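You operate a simulated robot arm through the tools that you are given. There is no shell and no other tool. Be economical: measure what you need, move in short steps, check, and stop when the job is done.

Carry out the task below with a simulated robot arm. There is one attempt and no reset: what you move stays moved.

JOB
Put the yellow-headed rivet on the riser card.
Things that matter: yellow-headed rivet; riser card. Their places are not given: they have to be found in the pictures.

The check looks at the end state, three seconds after you hand in, the way a careful person would. Anything else that was tipped, shoved, dropped, spilled or broken makes it a failure.

ROBOT AND FRAMES
A 7-joint arm with a two-finger parallel gripper, fixed in place. Base frame: the origin is at the foot of the arm, x ahead of it, y to its left, z up; the work surface is at about z = 0. Lengths are in mm, angles in rad, forces in N, time in s.
With the tool pointing down near the work surface it reaches from about 240 to 620 mm from the base axis. Its first joint turns from -1.152 to 1.152 rad. Payload 2.6 kg.
The tool frame sits at the grasp point between the pads (the TCP): z along the fingers, y along the line on which they close. The tips reach 30 mm beyond it. The gripper opens to 94 mm. The fingers are 28 mm wide and 10 mm thick; the gripper's body (50 by 96 mm) begins 55 mm behind the TCP.
Orientation is that of the tool frame in the base frame, as [roll, pitch, yaw] about the fixed x, y, z axes, in that order (R = Rz(yaw) Ry(pitch) Rx(roll)). With the fingers straight down and closing along the base's y, the tool's x points along the base's -x, its y along +y and its z along -z.

CONTROLS
- The arm moves only by the tool apply_moves. Its argument "steps" is text: rows parted by semicolons, each of 4 numbers parted by spaces: the shift along the base's x, y, z in mm, then the turn about the base's z in rad. In form: tx ty tz twist; .... A call has 1 to 20 rows; each row is the pose to reach, as a shift and turn from the pose commanded when the call began. "hand" is the gripper command, from -1 (fully open) to 1 (shut), values between in proportion, set as the call begins (left out, the last holds). Rows are played at 5 a second. More than 50 mm and 0.15 rad between two rows, or a gripper value outside its range, and nothing of the call is played. Where a pose cannot be reached the arm comes as near as it can. A force on the tool above 40 N (or 10 N above the force at the start of the call, whichever is more), or a blocked arm, ends the call early, and 0.2 s more pass. The fingers move at their own pace (about 72 mm/s each) and stop on an object; they squeeze with about 33 N. The grip force told is the motor's: it shows also when the fingers shut on nothing. Time passes only in rows, and 0.2 s behind the last, so rows that repeat a pose let the fingers close. The reply holds the time, the measured pose of the TCP, the force on the tool along the base axes, the opening and the grip force, in the units named above and with some noise, and new pictures: "show" is both (left out), scene, wrist or none.
- Cameras (640 x 400 px; columns grow to the right, rows downward): "scene" is fixed at [46.2, 434.9, 574.7]; the picture's right is [-0.70, -0.71, 0.00], its down [-0.34, 0.33, -0.88] and it looks along [0.63, -0.62, -0.47] (base axes); focal length 348 px, centre (320, 200). "wrist" rides on the gripper at [-37, 0, -58] in the tool frame; the picture's right is [0.00, -1.00, 0.00], its down [0.97, 0.00, -0.24] and it looks along [0.24, 0.00, 0.97] (tool axes); focal length 218 px, centre (320, 200).
- locate(camera, pixels): there is no depth. For up to 12 entries [column, row, z] of the newest picture of that camera ("zoom" is the newest enlarged one), the place [x, y] in the base frame at which the ray of that pixel passes the height z, good to about 2 mm. It takes no simulated time.
- zoom(camera, box): a new picture of the part [left, top, right, bottom] of that camera's present view, enlarged. It takes no simulated time.
- close_job(): hands the job in; it is judged then, once.

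Work in short steps. Measure before you move; look again where a grasp or a placing could have gone wrong, and mend it. You have 60 turns and 120 pictures in all, those below and enlarged ones among them. Open the gripper and draw the arm clear of the work before you hand the job in, unless the task says otherwise; then end with one line.

The tools are called after "Call:" as name(argument=value, ...) on one line, values as JSON. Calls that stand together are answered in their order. apply_moves: Moves the arm, as the interface text tells. Its arguments: {"type":"object","properties":{"steps":{"type":"string"},"hand":{"type":"number"},"show":{"type":"string","enum":["both","scene","wrist","none"]}},"required":["steps"]} The other tools are called the same way: locate (camera, pixels) gives the place at which the rays of pixels pass given heights; zoom (camera, box) takes an enlarged picture of a part of a camera's view; close_job () hands the job in.

At the start:

```text
t: 0.0
ee_pos: [381.0, 3.0, 276.8]
ee_rot: [3.141, 0.0, 3.141]
ft_force: [0.2, -0.3, 0.4]
finger_gap: 94.1
finger_force: 0.1
```

scene: 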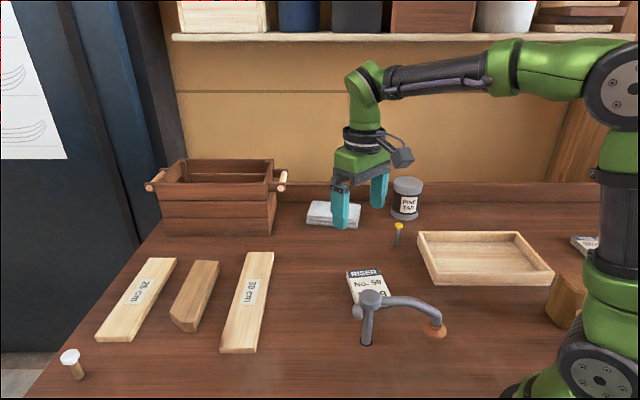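
wrist: 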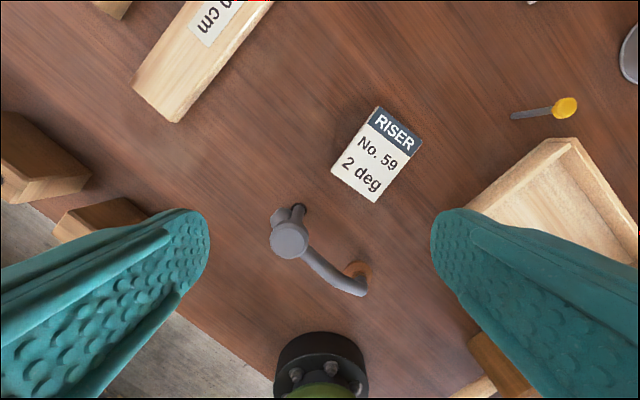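

The yellow-headed rivet shows near scene (398,235) and wrist (565,107), apparently standing upright. The riser card is near wrist (377,155). I'll zoom in on both.

Call:
zoom(camera="scene", box=[330, 170, 450, 350])

Call:
zoom(camera="wrist", box=[480, 60, 640, 160])

Call:
locate(camera="wrist", pixels=[[514, 115, 0], [565, 107, 40], [565, 107, 50], [565, 107, 60], [376, 107, 5], [423, 139, 5], [376, 202, 5], [331, 169, 5], [297, 210, 0], [290, 240, 60], [358, 270, 30], [575, 140, 30]])

Call:
locate(camera="scene", pixels=[[396, 247, 0], [398, 227, 30], [398, 227, 40], [398, 227, 50], [398, 227, 60], [347, 271, 0], [381, 268, 0], [347, 271, 10], [366, 343, 0], [370, 298, 60]])

```text
2.22 times, centred on (390, 260) of scene
```

zoom: 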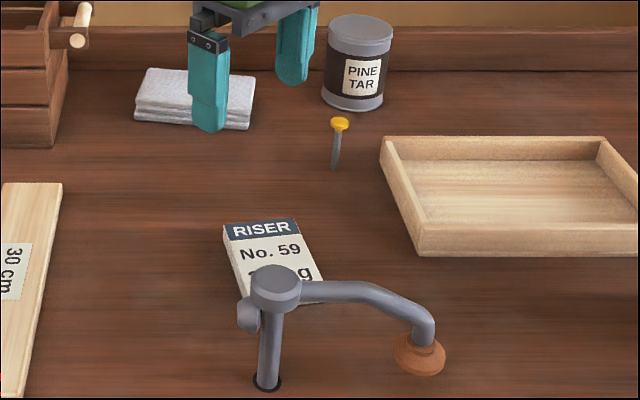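

```text
4.00 times, centred on (560, 110) of wrist
```

zoom: 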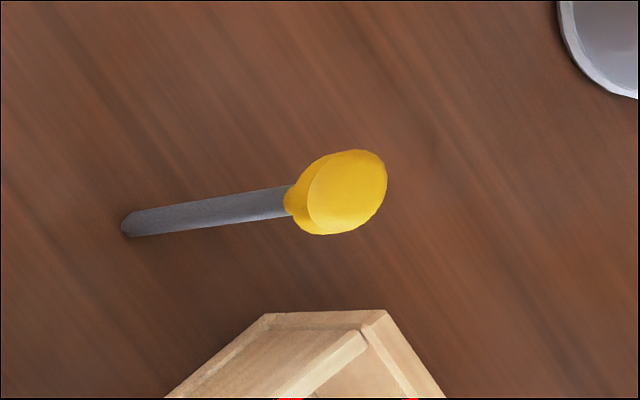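

```text
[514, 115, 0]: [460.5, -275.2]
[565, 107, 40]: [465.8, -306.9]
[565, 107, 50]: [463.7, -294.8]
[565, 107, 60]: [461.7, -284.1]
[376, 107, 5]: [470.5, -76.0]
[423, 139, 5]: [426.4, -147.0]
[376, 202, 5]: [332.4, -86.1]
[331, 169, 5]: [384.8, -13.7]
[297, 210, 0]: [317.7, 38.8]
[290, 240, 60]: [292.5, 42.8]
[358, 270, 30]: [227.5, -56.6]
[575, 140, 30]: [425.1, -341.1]
```

```text
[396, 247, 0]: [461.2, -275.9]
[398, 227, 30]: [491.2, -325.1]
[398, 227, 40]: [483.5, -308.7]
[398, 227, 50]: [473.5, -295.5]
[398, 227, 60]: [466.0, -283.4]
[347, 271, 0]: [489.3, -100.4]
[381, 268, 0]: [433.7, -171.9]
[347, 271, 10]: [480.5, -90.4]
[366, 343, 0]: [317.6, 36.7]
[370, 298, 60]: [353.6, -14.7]
```

The rivet stands upright at about (461,-277), with its head at z≈62. I'll move above it at the current height to look straight down.

Call:
apply_moves(steps="10 -35 0 0; 20 -70 0 0; 30 -105 0 0; 40 -140 0 0; 50 -175 0 0; 60 -210 0 0; 70 -245 0 0; 80 -280 0 0; 80 -280 0 0", hand=-1)

```text
t: 2.0
ee_pos: [461.3, -278.0, 280.1]
ee_rot: [3.141, 0.0, 3.141]
ft_force: [-0.9, 0.7, 0.1]
finger_gap: 94.0
finger_force: 0.1
```

scene: 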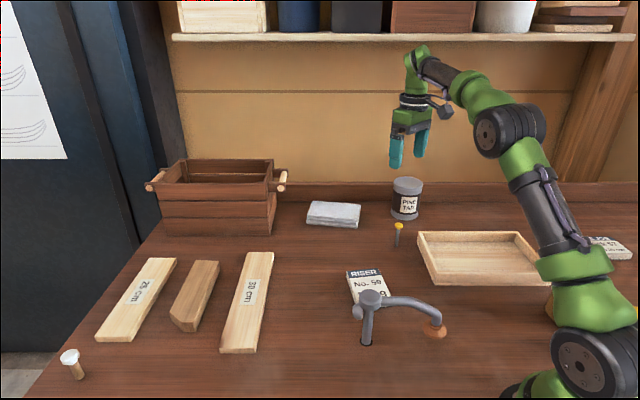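
wrist: 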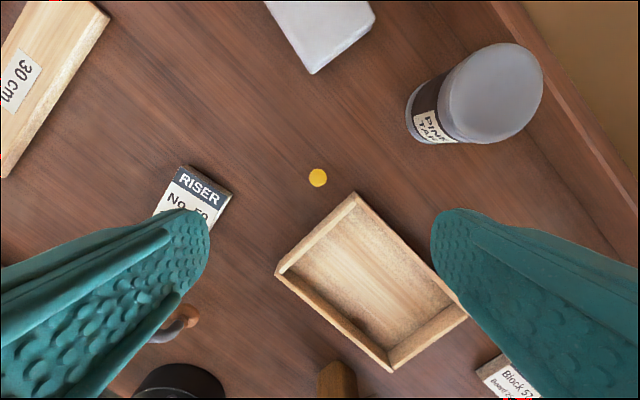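

The head shows at wrist (318,178) and the tray corner at (355,193). I'll locate both.

Call:
locate(camera="wrist", pixels=[[318, 178, 62], [309, 178, 62], [327, 178, 62], [355, 193, 35], [355, 193, 25], [275, 272, 35], [406, 135, 0], [436, 140, 0], [232, 193, 10], [180, 166, 10]])

Call:
zoom(camera="wrist", box=[270, 140, 398, 220])

Call:
zoom(camera="scene", box=[360, 210, 440, 260])

Call:
zoom(camera="scene", box=[320, 250, 448, 330])

```text
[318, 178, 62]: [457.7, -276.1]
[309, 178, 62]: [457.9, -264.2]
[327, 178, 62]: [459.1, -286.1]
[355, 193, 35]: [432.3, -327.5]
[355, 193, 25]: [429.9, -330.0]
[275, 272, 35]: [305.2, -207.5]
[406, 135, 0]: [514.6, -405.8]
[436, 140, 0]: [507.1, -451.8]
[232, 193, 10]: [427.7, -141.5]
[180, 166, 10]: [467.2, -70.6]
```

```text
5.00 times, centred on (334, 180) of wrist
```

zoom: 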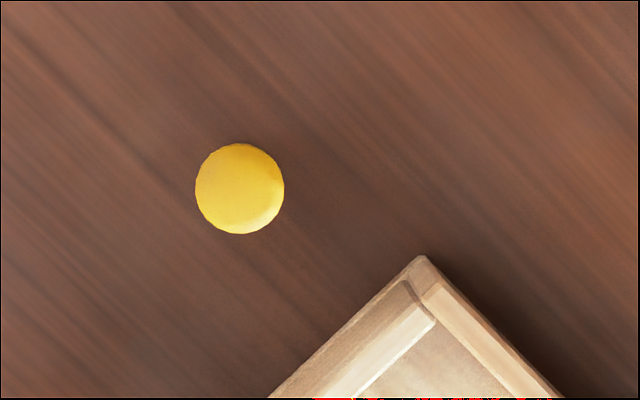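

```text
8.00 times, centred on (400, 235) of scene
```

zoom: 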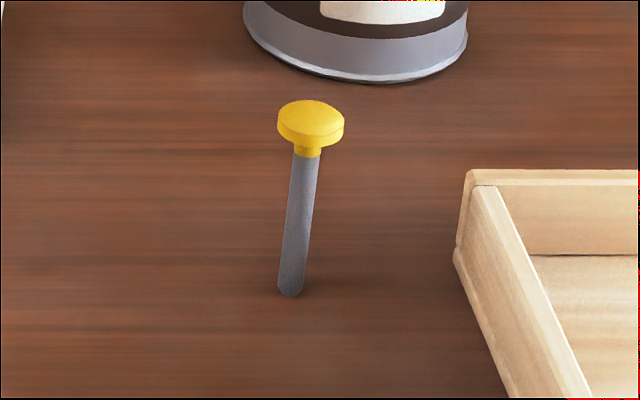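

```text
5.00 times, centred on (384, 290) of scene
```

zoom: 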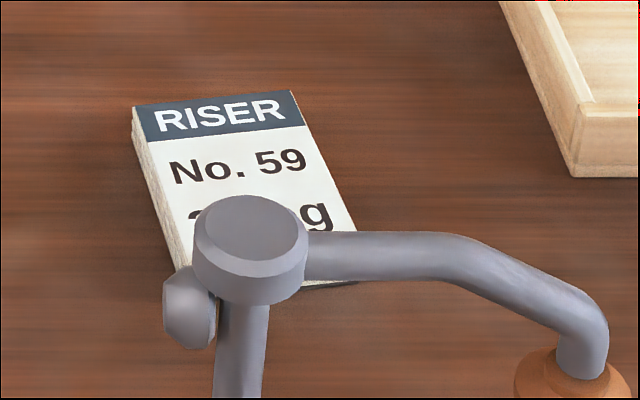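

The head is centred at about (459,-276), roughly 23 mm wide, and the tray corner is at (432,-328). I'll descend partway with the gripper half open and check.

Call:
apply_moves(steps="-2 2 -40 0; -2 2 -80 0; -2 2 -120 0; -2 2 -150 0; -2 2 -150 0", hand=-0.2)

```text
t: 3.2
ee_pos: [459.0, -276.3, 129.9]
ee_rot: [3.141, -0.001, -3.141]
ft_force: [-0.4, 0.2, -0.1]
finger_gap: 56.5
finger_force: 0.0
```

scene: 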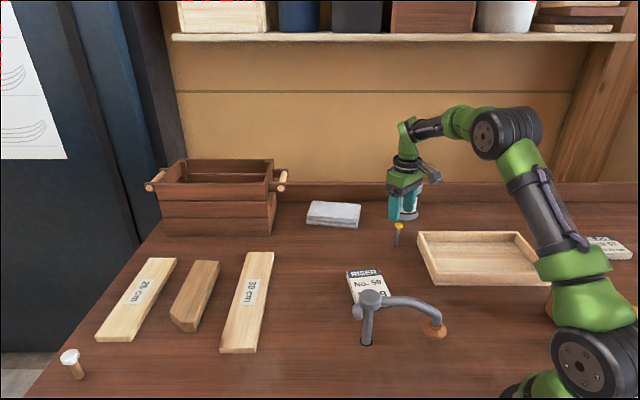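
wrist: 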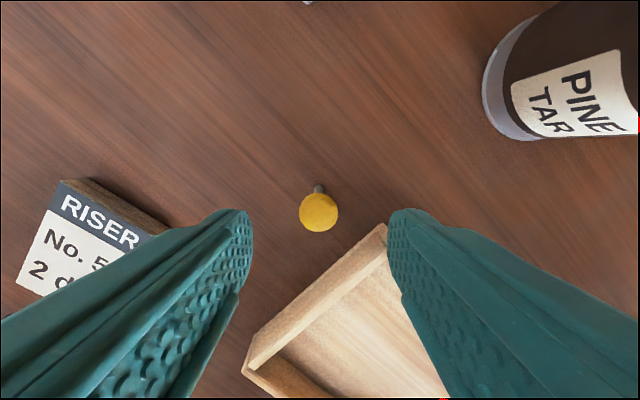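

The head is now at wrist (319,212). I'll measure it at several heights.

Call:
locate(camera="wrist", pixels=[[319, 212, 60], [319, 212, 65], [319, 212, 70], [319, 185, 0], [388, 226, 30], [388, 226, 40]])

Call:
locate(camera="scene", pixels=[[398.5, 226, 62], [398.5, 226, 65], [398.5, 226, 68], [398.5, 226, 71]])

Call:
zoom(camera="wrist", box=[240, 150, 400, 250])

Call:
zoom(camera="wrist", box=[0, 150, 192, 270])

```text
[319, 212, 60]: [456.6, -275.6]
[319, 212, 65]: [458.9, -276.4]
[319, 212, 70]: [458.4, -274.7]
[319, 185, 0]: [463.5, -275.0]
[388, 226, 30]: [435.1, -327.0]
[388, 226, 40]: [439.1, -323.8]
```

```text
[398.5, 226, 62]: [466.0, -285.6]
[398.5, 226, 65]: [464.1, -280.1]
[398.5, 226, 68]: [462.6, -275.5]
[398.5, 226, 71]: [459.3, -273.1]
```

```text
4.00 times, centred on (320, 200) of wrist
```

zoom: 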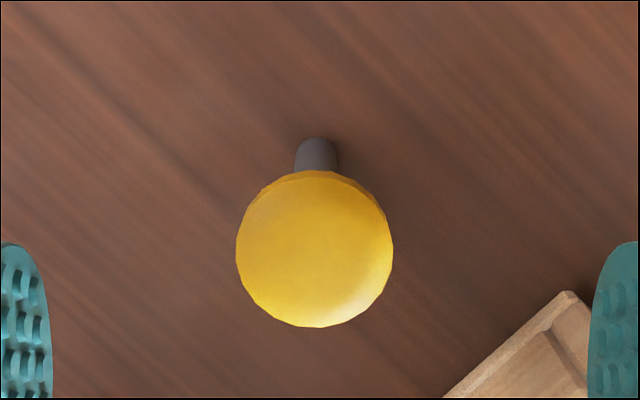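

```text
3.33 times, centred on (96, 210) of wrist
```

zoom: 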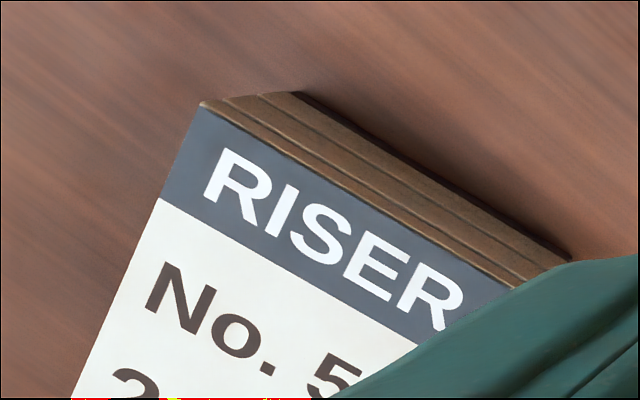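

The head is about 4–8 mm thick around z≈68 and centred under the tool. I'll descend to TCP z≈66 and close on the head's rim.

Call:
apply_moves(steps="0 1 -30 0; 0 1 -50 0; 0 1 -64 0; 0 1 -64 0", show="wrist")

Call:
apply_moves(steps="0 0 0 0; 0 0 0 0; 0 0 0 0; 0 0 0 0", hand=1)

```text
t: 4.2
ee_pos: [460.0, -275.2, 64.2]
ee_rot: [3.141, 0.001, -3.14]
ft_force: [-0.4, -0.5, 0.2]
finger_gap: 56.2
finger_force: 0.0
```

wrist: 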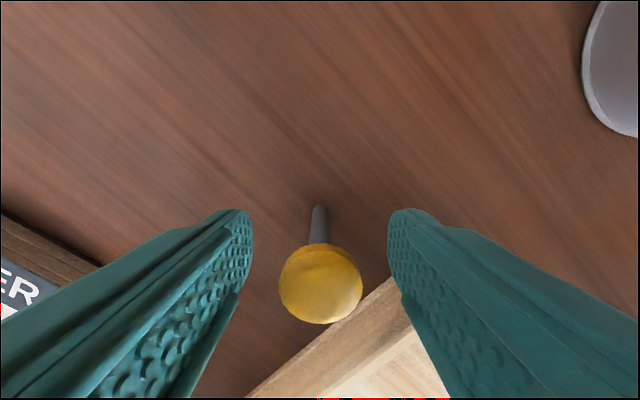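

```text
t: 5.2
ee_pos: [458.3, -275.8, 64.6]
ee_rot: [3.141, 0.001, -3.141]
ft_force: [0.1, -0.1, 0.0]
finger_gap: 20.3
finger_force: 32.7
```

scene: 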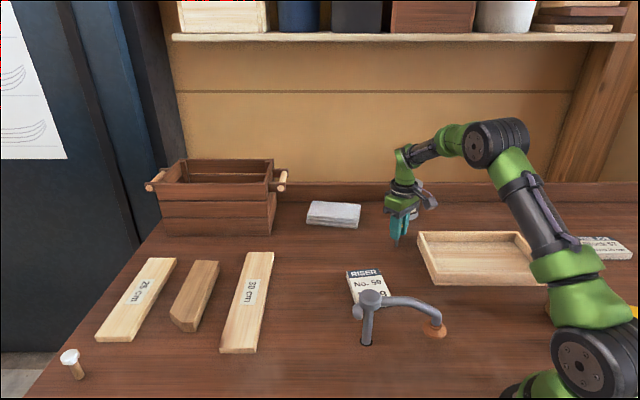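
wrist: 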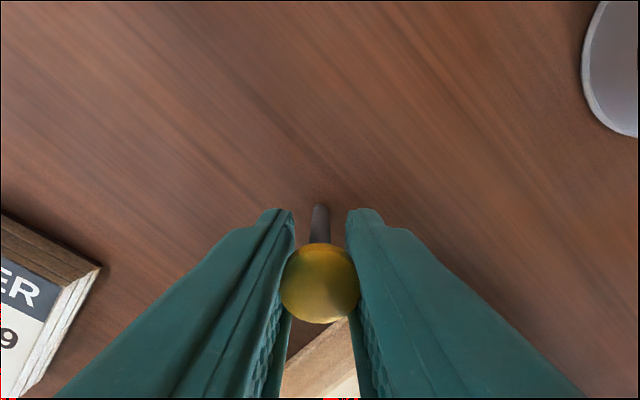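

The fingers stopped at 20.3 mm with 32.7 N, so the head is held. I'll lift it and look.

Call:
apply_moves(steps="0 0 10 0; 0 0 30 0; 0 0 60 0; 0 0 100 0; 0 0 136 0; 0 0 136 0")

```text
t: 6.6
ee_pos: [459.4, -274.5, 195.9]
ee_rot: [-3.14, 0.001, -3.141]
ft_force: [1.3, -0.3, -0.8]
finger_gap: 20.7
finger_force: 32.6
```

scene: 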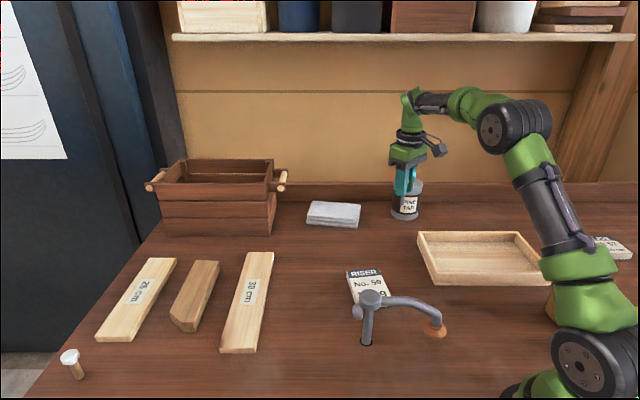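
wrist: 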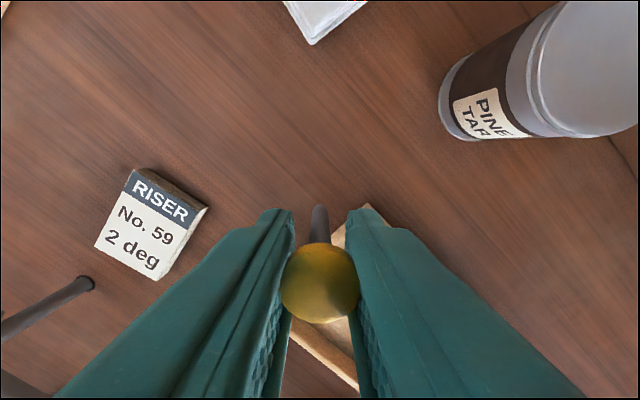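

The rivet is lifted and hanging straight. The card is fully visible around wrist (150,225), so I'll measure its corners and height from both cameras.

Call:
zoom(camera="wrist", box=[70, 150, 230, 300])

Call:
zoom(camera="scene", box=[330, 255, 410, 315])

Call:
zoom(camera="scene", box=[375, 155, 439, 225])

```text
2.67 times, centred on (150, 225) of wrist
```

zoom: 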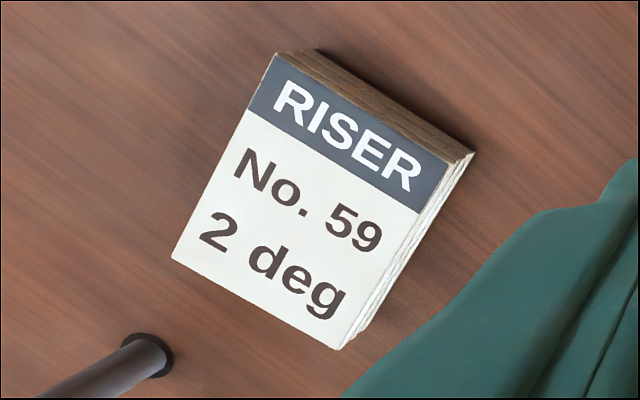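

```text
6.67 times, centred on (370, 285) of scene
```

zoom: 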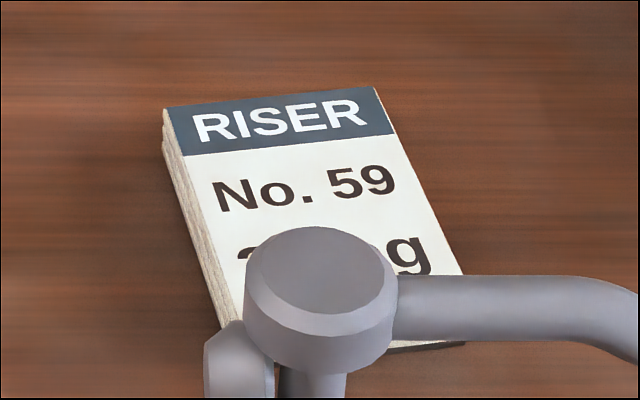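

```text
5.71 times, centred on (407, 190) of scene
```

zoom: 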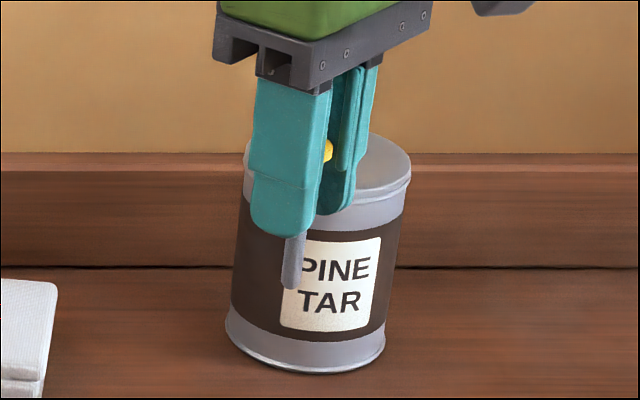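

Next I'll locate the card's top and base corners at candidate heights.

Call:
locate(camera="wrist", pixels=[[133.5, 161.3, 10], [133.5, 161.3, 20], [198.8, 210.8, 10], [198.8, 210.8, 20], [157.5, 280.9, 10], [157.5, 280.9, 20], [94.1, 246.8, 10], [94.1, 246.8, 20], [208.5, 207.4, 0], [150, 168.5, 0], [165, 273, 0]])

Call:
locate(camera="scene", pixels=[[346.5, 271, 10], [346.5, 271, 20], [378.2, 268.2, 10], [378.2, 268.2, 20], [391.8, 299, 10], [391.8, 299, 20], [346.2, 278, 0], [358, 306.5, 0], [358, 306, 10], [358, 306, 20]])

```text
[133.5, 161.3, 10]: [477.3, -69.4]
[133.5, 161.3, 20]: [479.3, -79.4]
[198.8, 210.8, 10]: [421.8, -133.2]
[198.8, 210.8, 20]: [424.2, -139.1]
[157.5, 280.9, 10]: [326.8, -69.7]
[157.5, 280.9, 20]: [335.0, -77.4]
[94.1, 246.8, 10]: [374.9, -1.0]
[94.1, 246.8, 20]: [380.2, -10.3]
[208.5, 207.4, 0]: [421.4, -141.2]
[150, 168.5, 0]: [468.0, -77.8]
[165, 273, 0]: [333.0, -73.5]
```

```text
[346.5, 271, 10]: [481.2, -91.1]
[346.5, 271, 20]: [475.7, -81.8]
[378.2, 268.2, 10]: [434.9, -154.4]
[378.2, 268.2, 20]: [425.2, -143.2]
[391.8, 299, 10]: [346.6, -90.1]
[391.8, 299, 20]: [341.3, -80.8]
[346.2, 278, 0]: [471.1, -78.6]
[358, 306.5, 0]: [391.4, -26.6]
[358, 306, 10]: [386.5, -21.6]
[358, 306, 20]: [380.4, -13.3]
```

The card's top is about 21 mm high and centred at about (405,-78). I'll carry the rivet over it, then lower until its tip is about 15 mm above the card.

Call:
apply_moves(steps="-5 18 0 0; -14 53 0 0; -24 88 0 0; -33 123 0 0; -43 158 0 0; -51 186 0 0; -54 197 0 0; -54 197 0 0; -54 197 -35 0; -54 197 -65 0; -54 197 -85 0; -54 197 -95 0; -54 197 -95 0")

```text
t: 9.4
ee_pos: [404.6, -78.2, 106.4]
ee_rot: [-3.14, 0.0, -3.141]
ft_force: [-0.4, 0.1, -1.3]
finger_gap: 20.3
finger_force: 33.3
```

scene: 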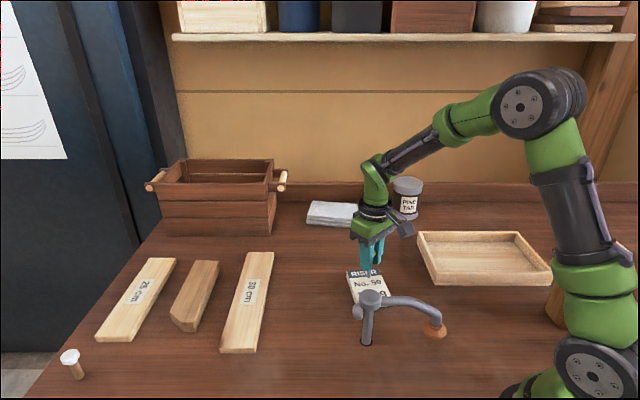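
wrist: 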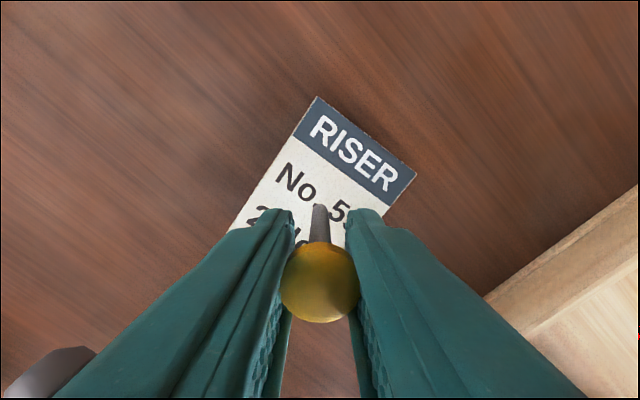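

The rivet hangs over the middle of the card. I'll lower it to just above the expected contact at TCP z≈86.

Call:
apply_moves(steps="0 0 -8 0; 0 0 -13 0; 0 0 -16 0; 0 0 -18 0; 0 0 -18 0", show="scene")

Call:
apply_moves(steps="0 0 -1 0; 0 0 -1 0", show="none")

```text
t: 10.6
ee_pos: [405.1, -78.4, 86.3]
ee_rot: [3.141, 0.0, -3.142]
ft_force: [0.7, 0.9, -0.5]
finger_gap: 20.3
finger_force: 32.9
```

scene: 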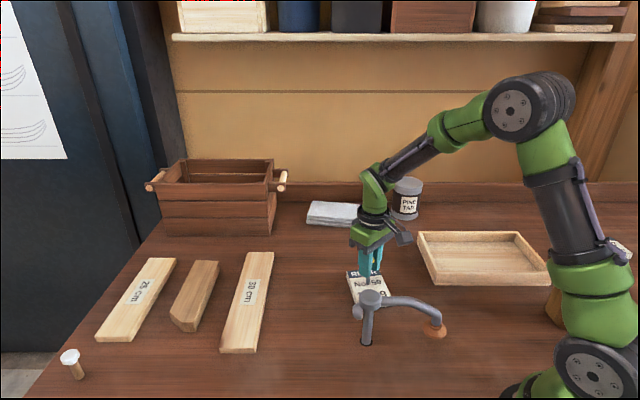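

```text
t: 11.2
ee_pos: [405.3, -78.2, 86.6]
ee_rot: [-3.14, 0.001, 3.142]
ft_force: [-2.6, 0.0, 7.2]
finger_gap: 20.5
finger_force: 33.0
```

The tool now reads an upward force of 7.2 N, so the rivet is touching the card. I'll check it up close before releasing.

Call:
zoom(camera="scene", box=[330, 230, 410, 310])

Call:
apply_moves(steps="0 0 0 0", show="wrist")

```text
5.00 times, centred on (370, 270) of scene
```

zoom: 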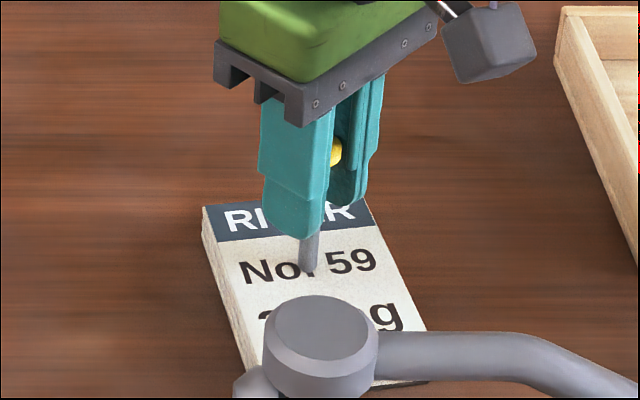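

```text
t: 11.6
ee_pos: [405.6, -77.2, 85.0]
ee_rot: [3.141, 0.001, -3.142]
ft_force: [-1.9, -0.3, 8.6]
finger_gap: 20.6
finger_force: 33.1
```

wrist: 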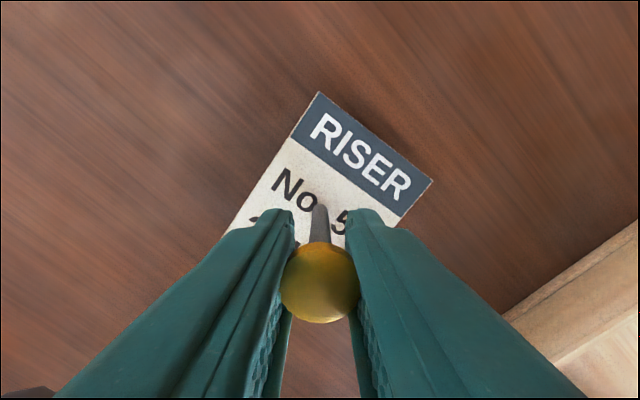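

It is upright and touching. I'll ease the press slightly and open the fingers in small increments.

Call:
apply_moves(steps="0 0 0.6 0; 0 0 0.6 0", show="none")

Call:
apply_moves(steps="0 0 0 0; 0 0 0 0", hand=0.54, show="wrist")

```text
t: 12.2
ee_pos: [405.9, -78.5, 85.3]
ee_rot: [3.141, 0.002, -3.141]
ft_force: [1.8, 0.6, 4.5]
finger_gap: 20.5
finger_force: 32.5
```

```text
t: 12.8
ee_pos: [404.6, -78.4, 86.1]
ee_rot: [-3.142, 0.001, 3.14]
ft_force: [-0.3, 0.5, 0.0]
finger_gap: 21.7
finger_force: 0.2
```

wrist: 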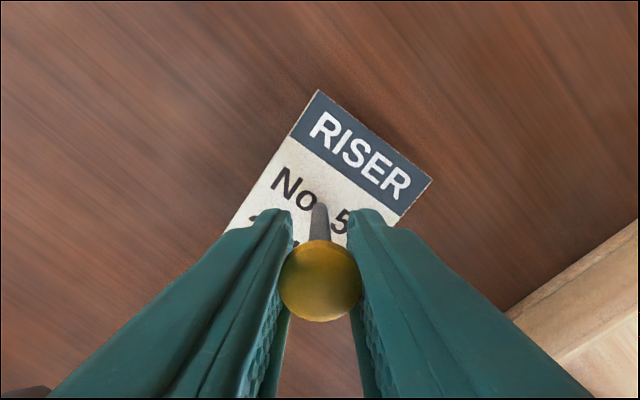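

The grip is released and the rivet still stands. I'll wait briefly, then open further.

Call:
apply_moves(steps="0 0 0 0; 0 0 0 0; 0 0 0 0", hand=0.45, show="wrist")

Call:
apply_moves(steps="0 0 0 0; 0 0 0 0; 0 0 0 0; 0 0 0 0; 0 0 0 0", hand=0.2)

```text
t: 13.6
ee_pos: [405.5, -78.0, 86.3]
ee_rot: [-3.141, 0.0, -3.141]
ft_force: [0.3, -0.5, -0.1]
finger_gap: 26.1
finger_force: 0.0
```

wrist: 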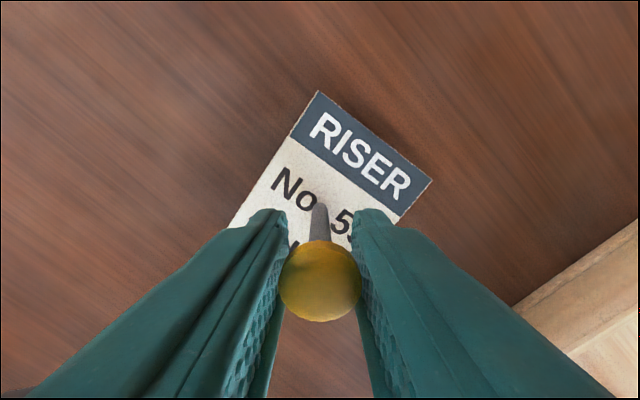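

```text
t: 14.8
ee_pos: [405.5, -78.6, 85.4]
ee_rot: [3.141, -0.001, -3.139]
ft_force: [0.9, 0.6, 0.1]
finger_gap: 37.5
finger_force: 0.1
```

scene: 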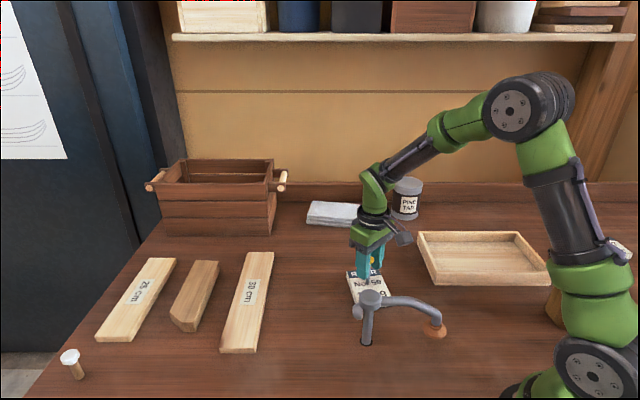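
wrist: 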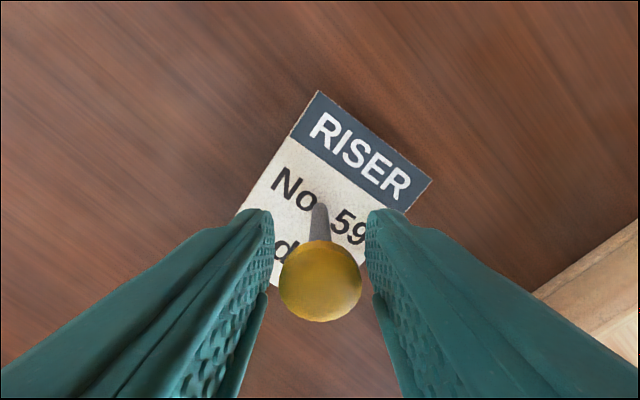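

The rivet stands free between the fingers. I'll open to about 60 mm and then rise straight up.

Call:
apply_moves(steps="0 0 0 0; 0 0 0 0; 0 0 0 0; 0 0 10 0; 0 0 25 0; 0 0 50 0; 0 0 85 0; 0 0 120 0; 0 0 160 0; 0 0 160 0; 0 0 160 0", hand=-0.3)

Call:
zoom(camera="scene", box=[330, 230, 410, 310])

```text
t: 17.2
ee_pos: [404.3, -78.4, 245.9]
ee_rot: [-3.141, 0.001, -3.142]
ft_force: [0.5, -0.5, 0.0]
finger_gap: 61.1
finger_force: 0.0
```

scene: 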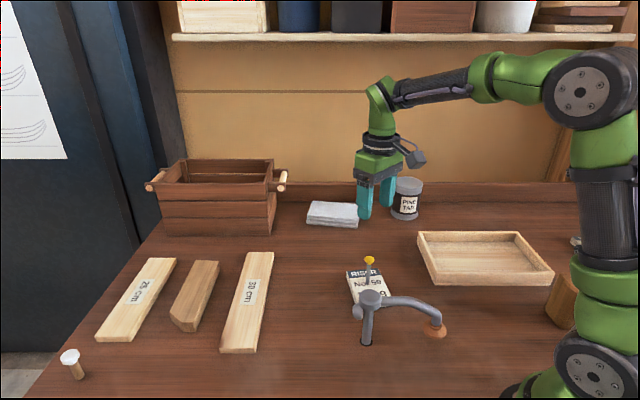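
wrist: 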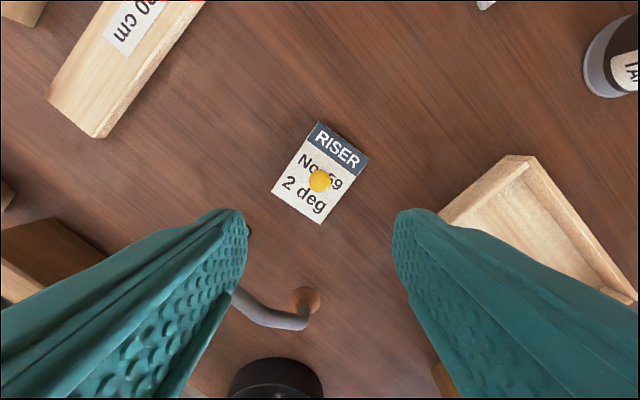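

```text
5.00 times, centred on (370, 270) of scene
```

zoom: 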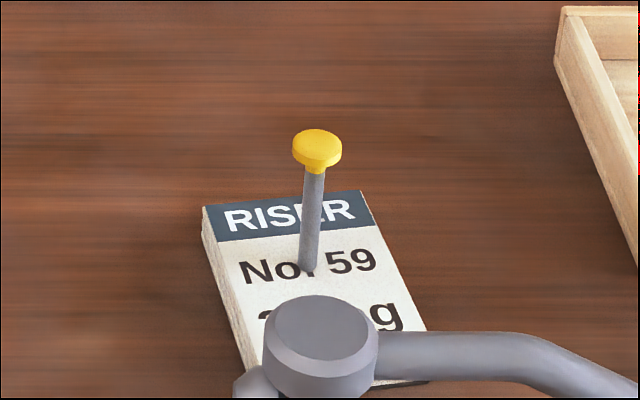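

The rivet stands upright near the middle of the card, the gripper is open and clear, and nothing else has moved. I'm handing in.

Call:
close_job()

```text
The job is handed in.
```

The yellow-headed rivet is standing upright near the middle of the riser card, the arm is clear, and the job is handed in.
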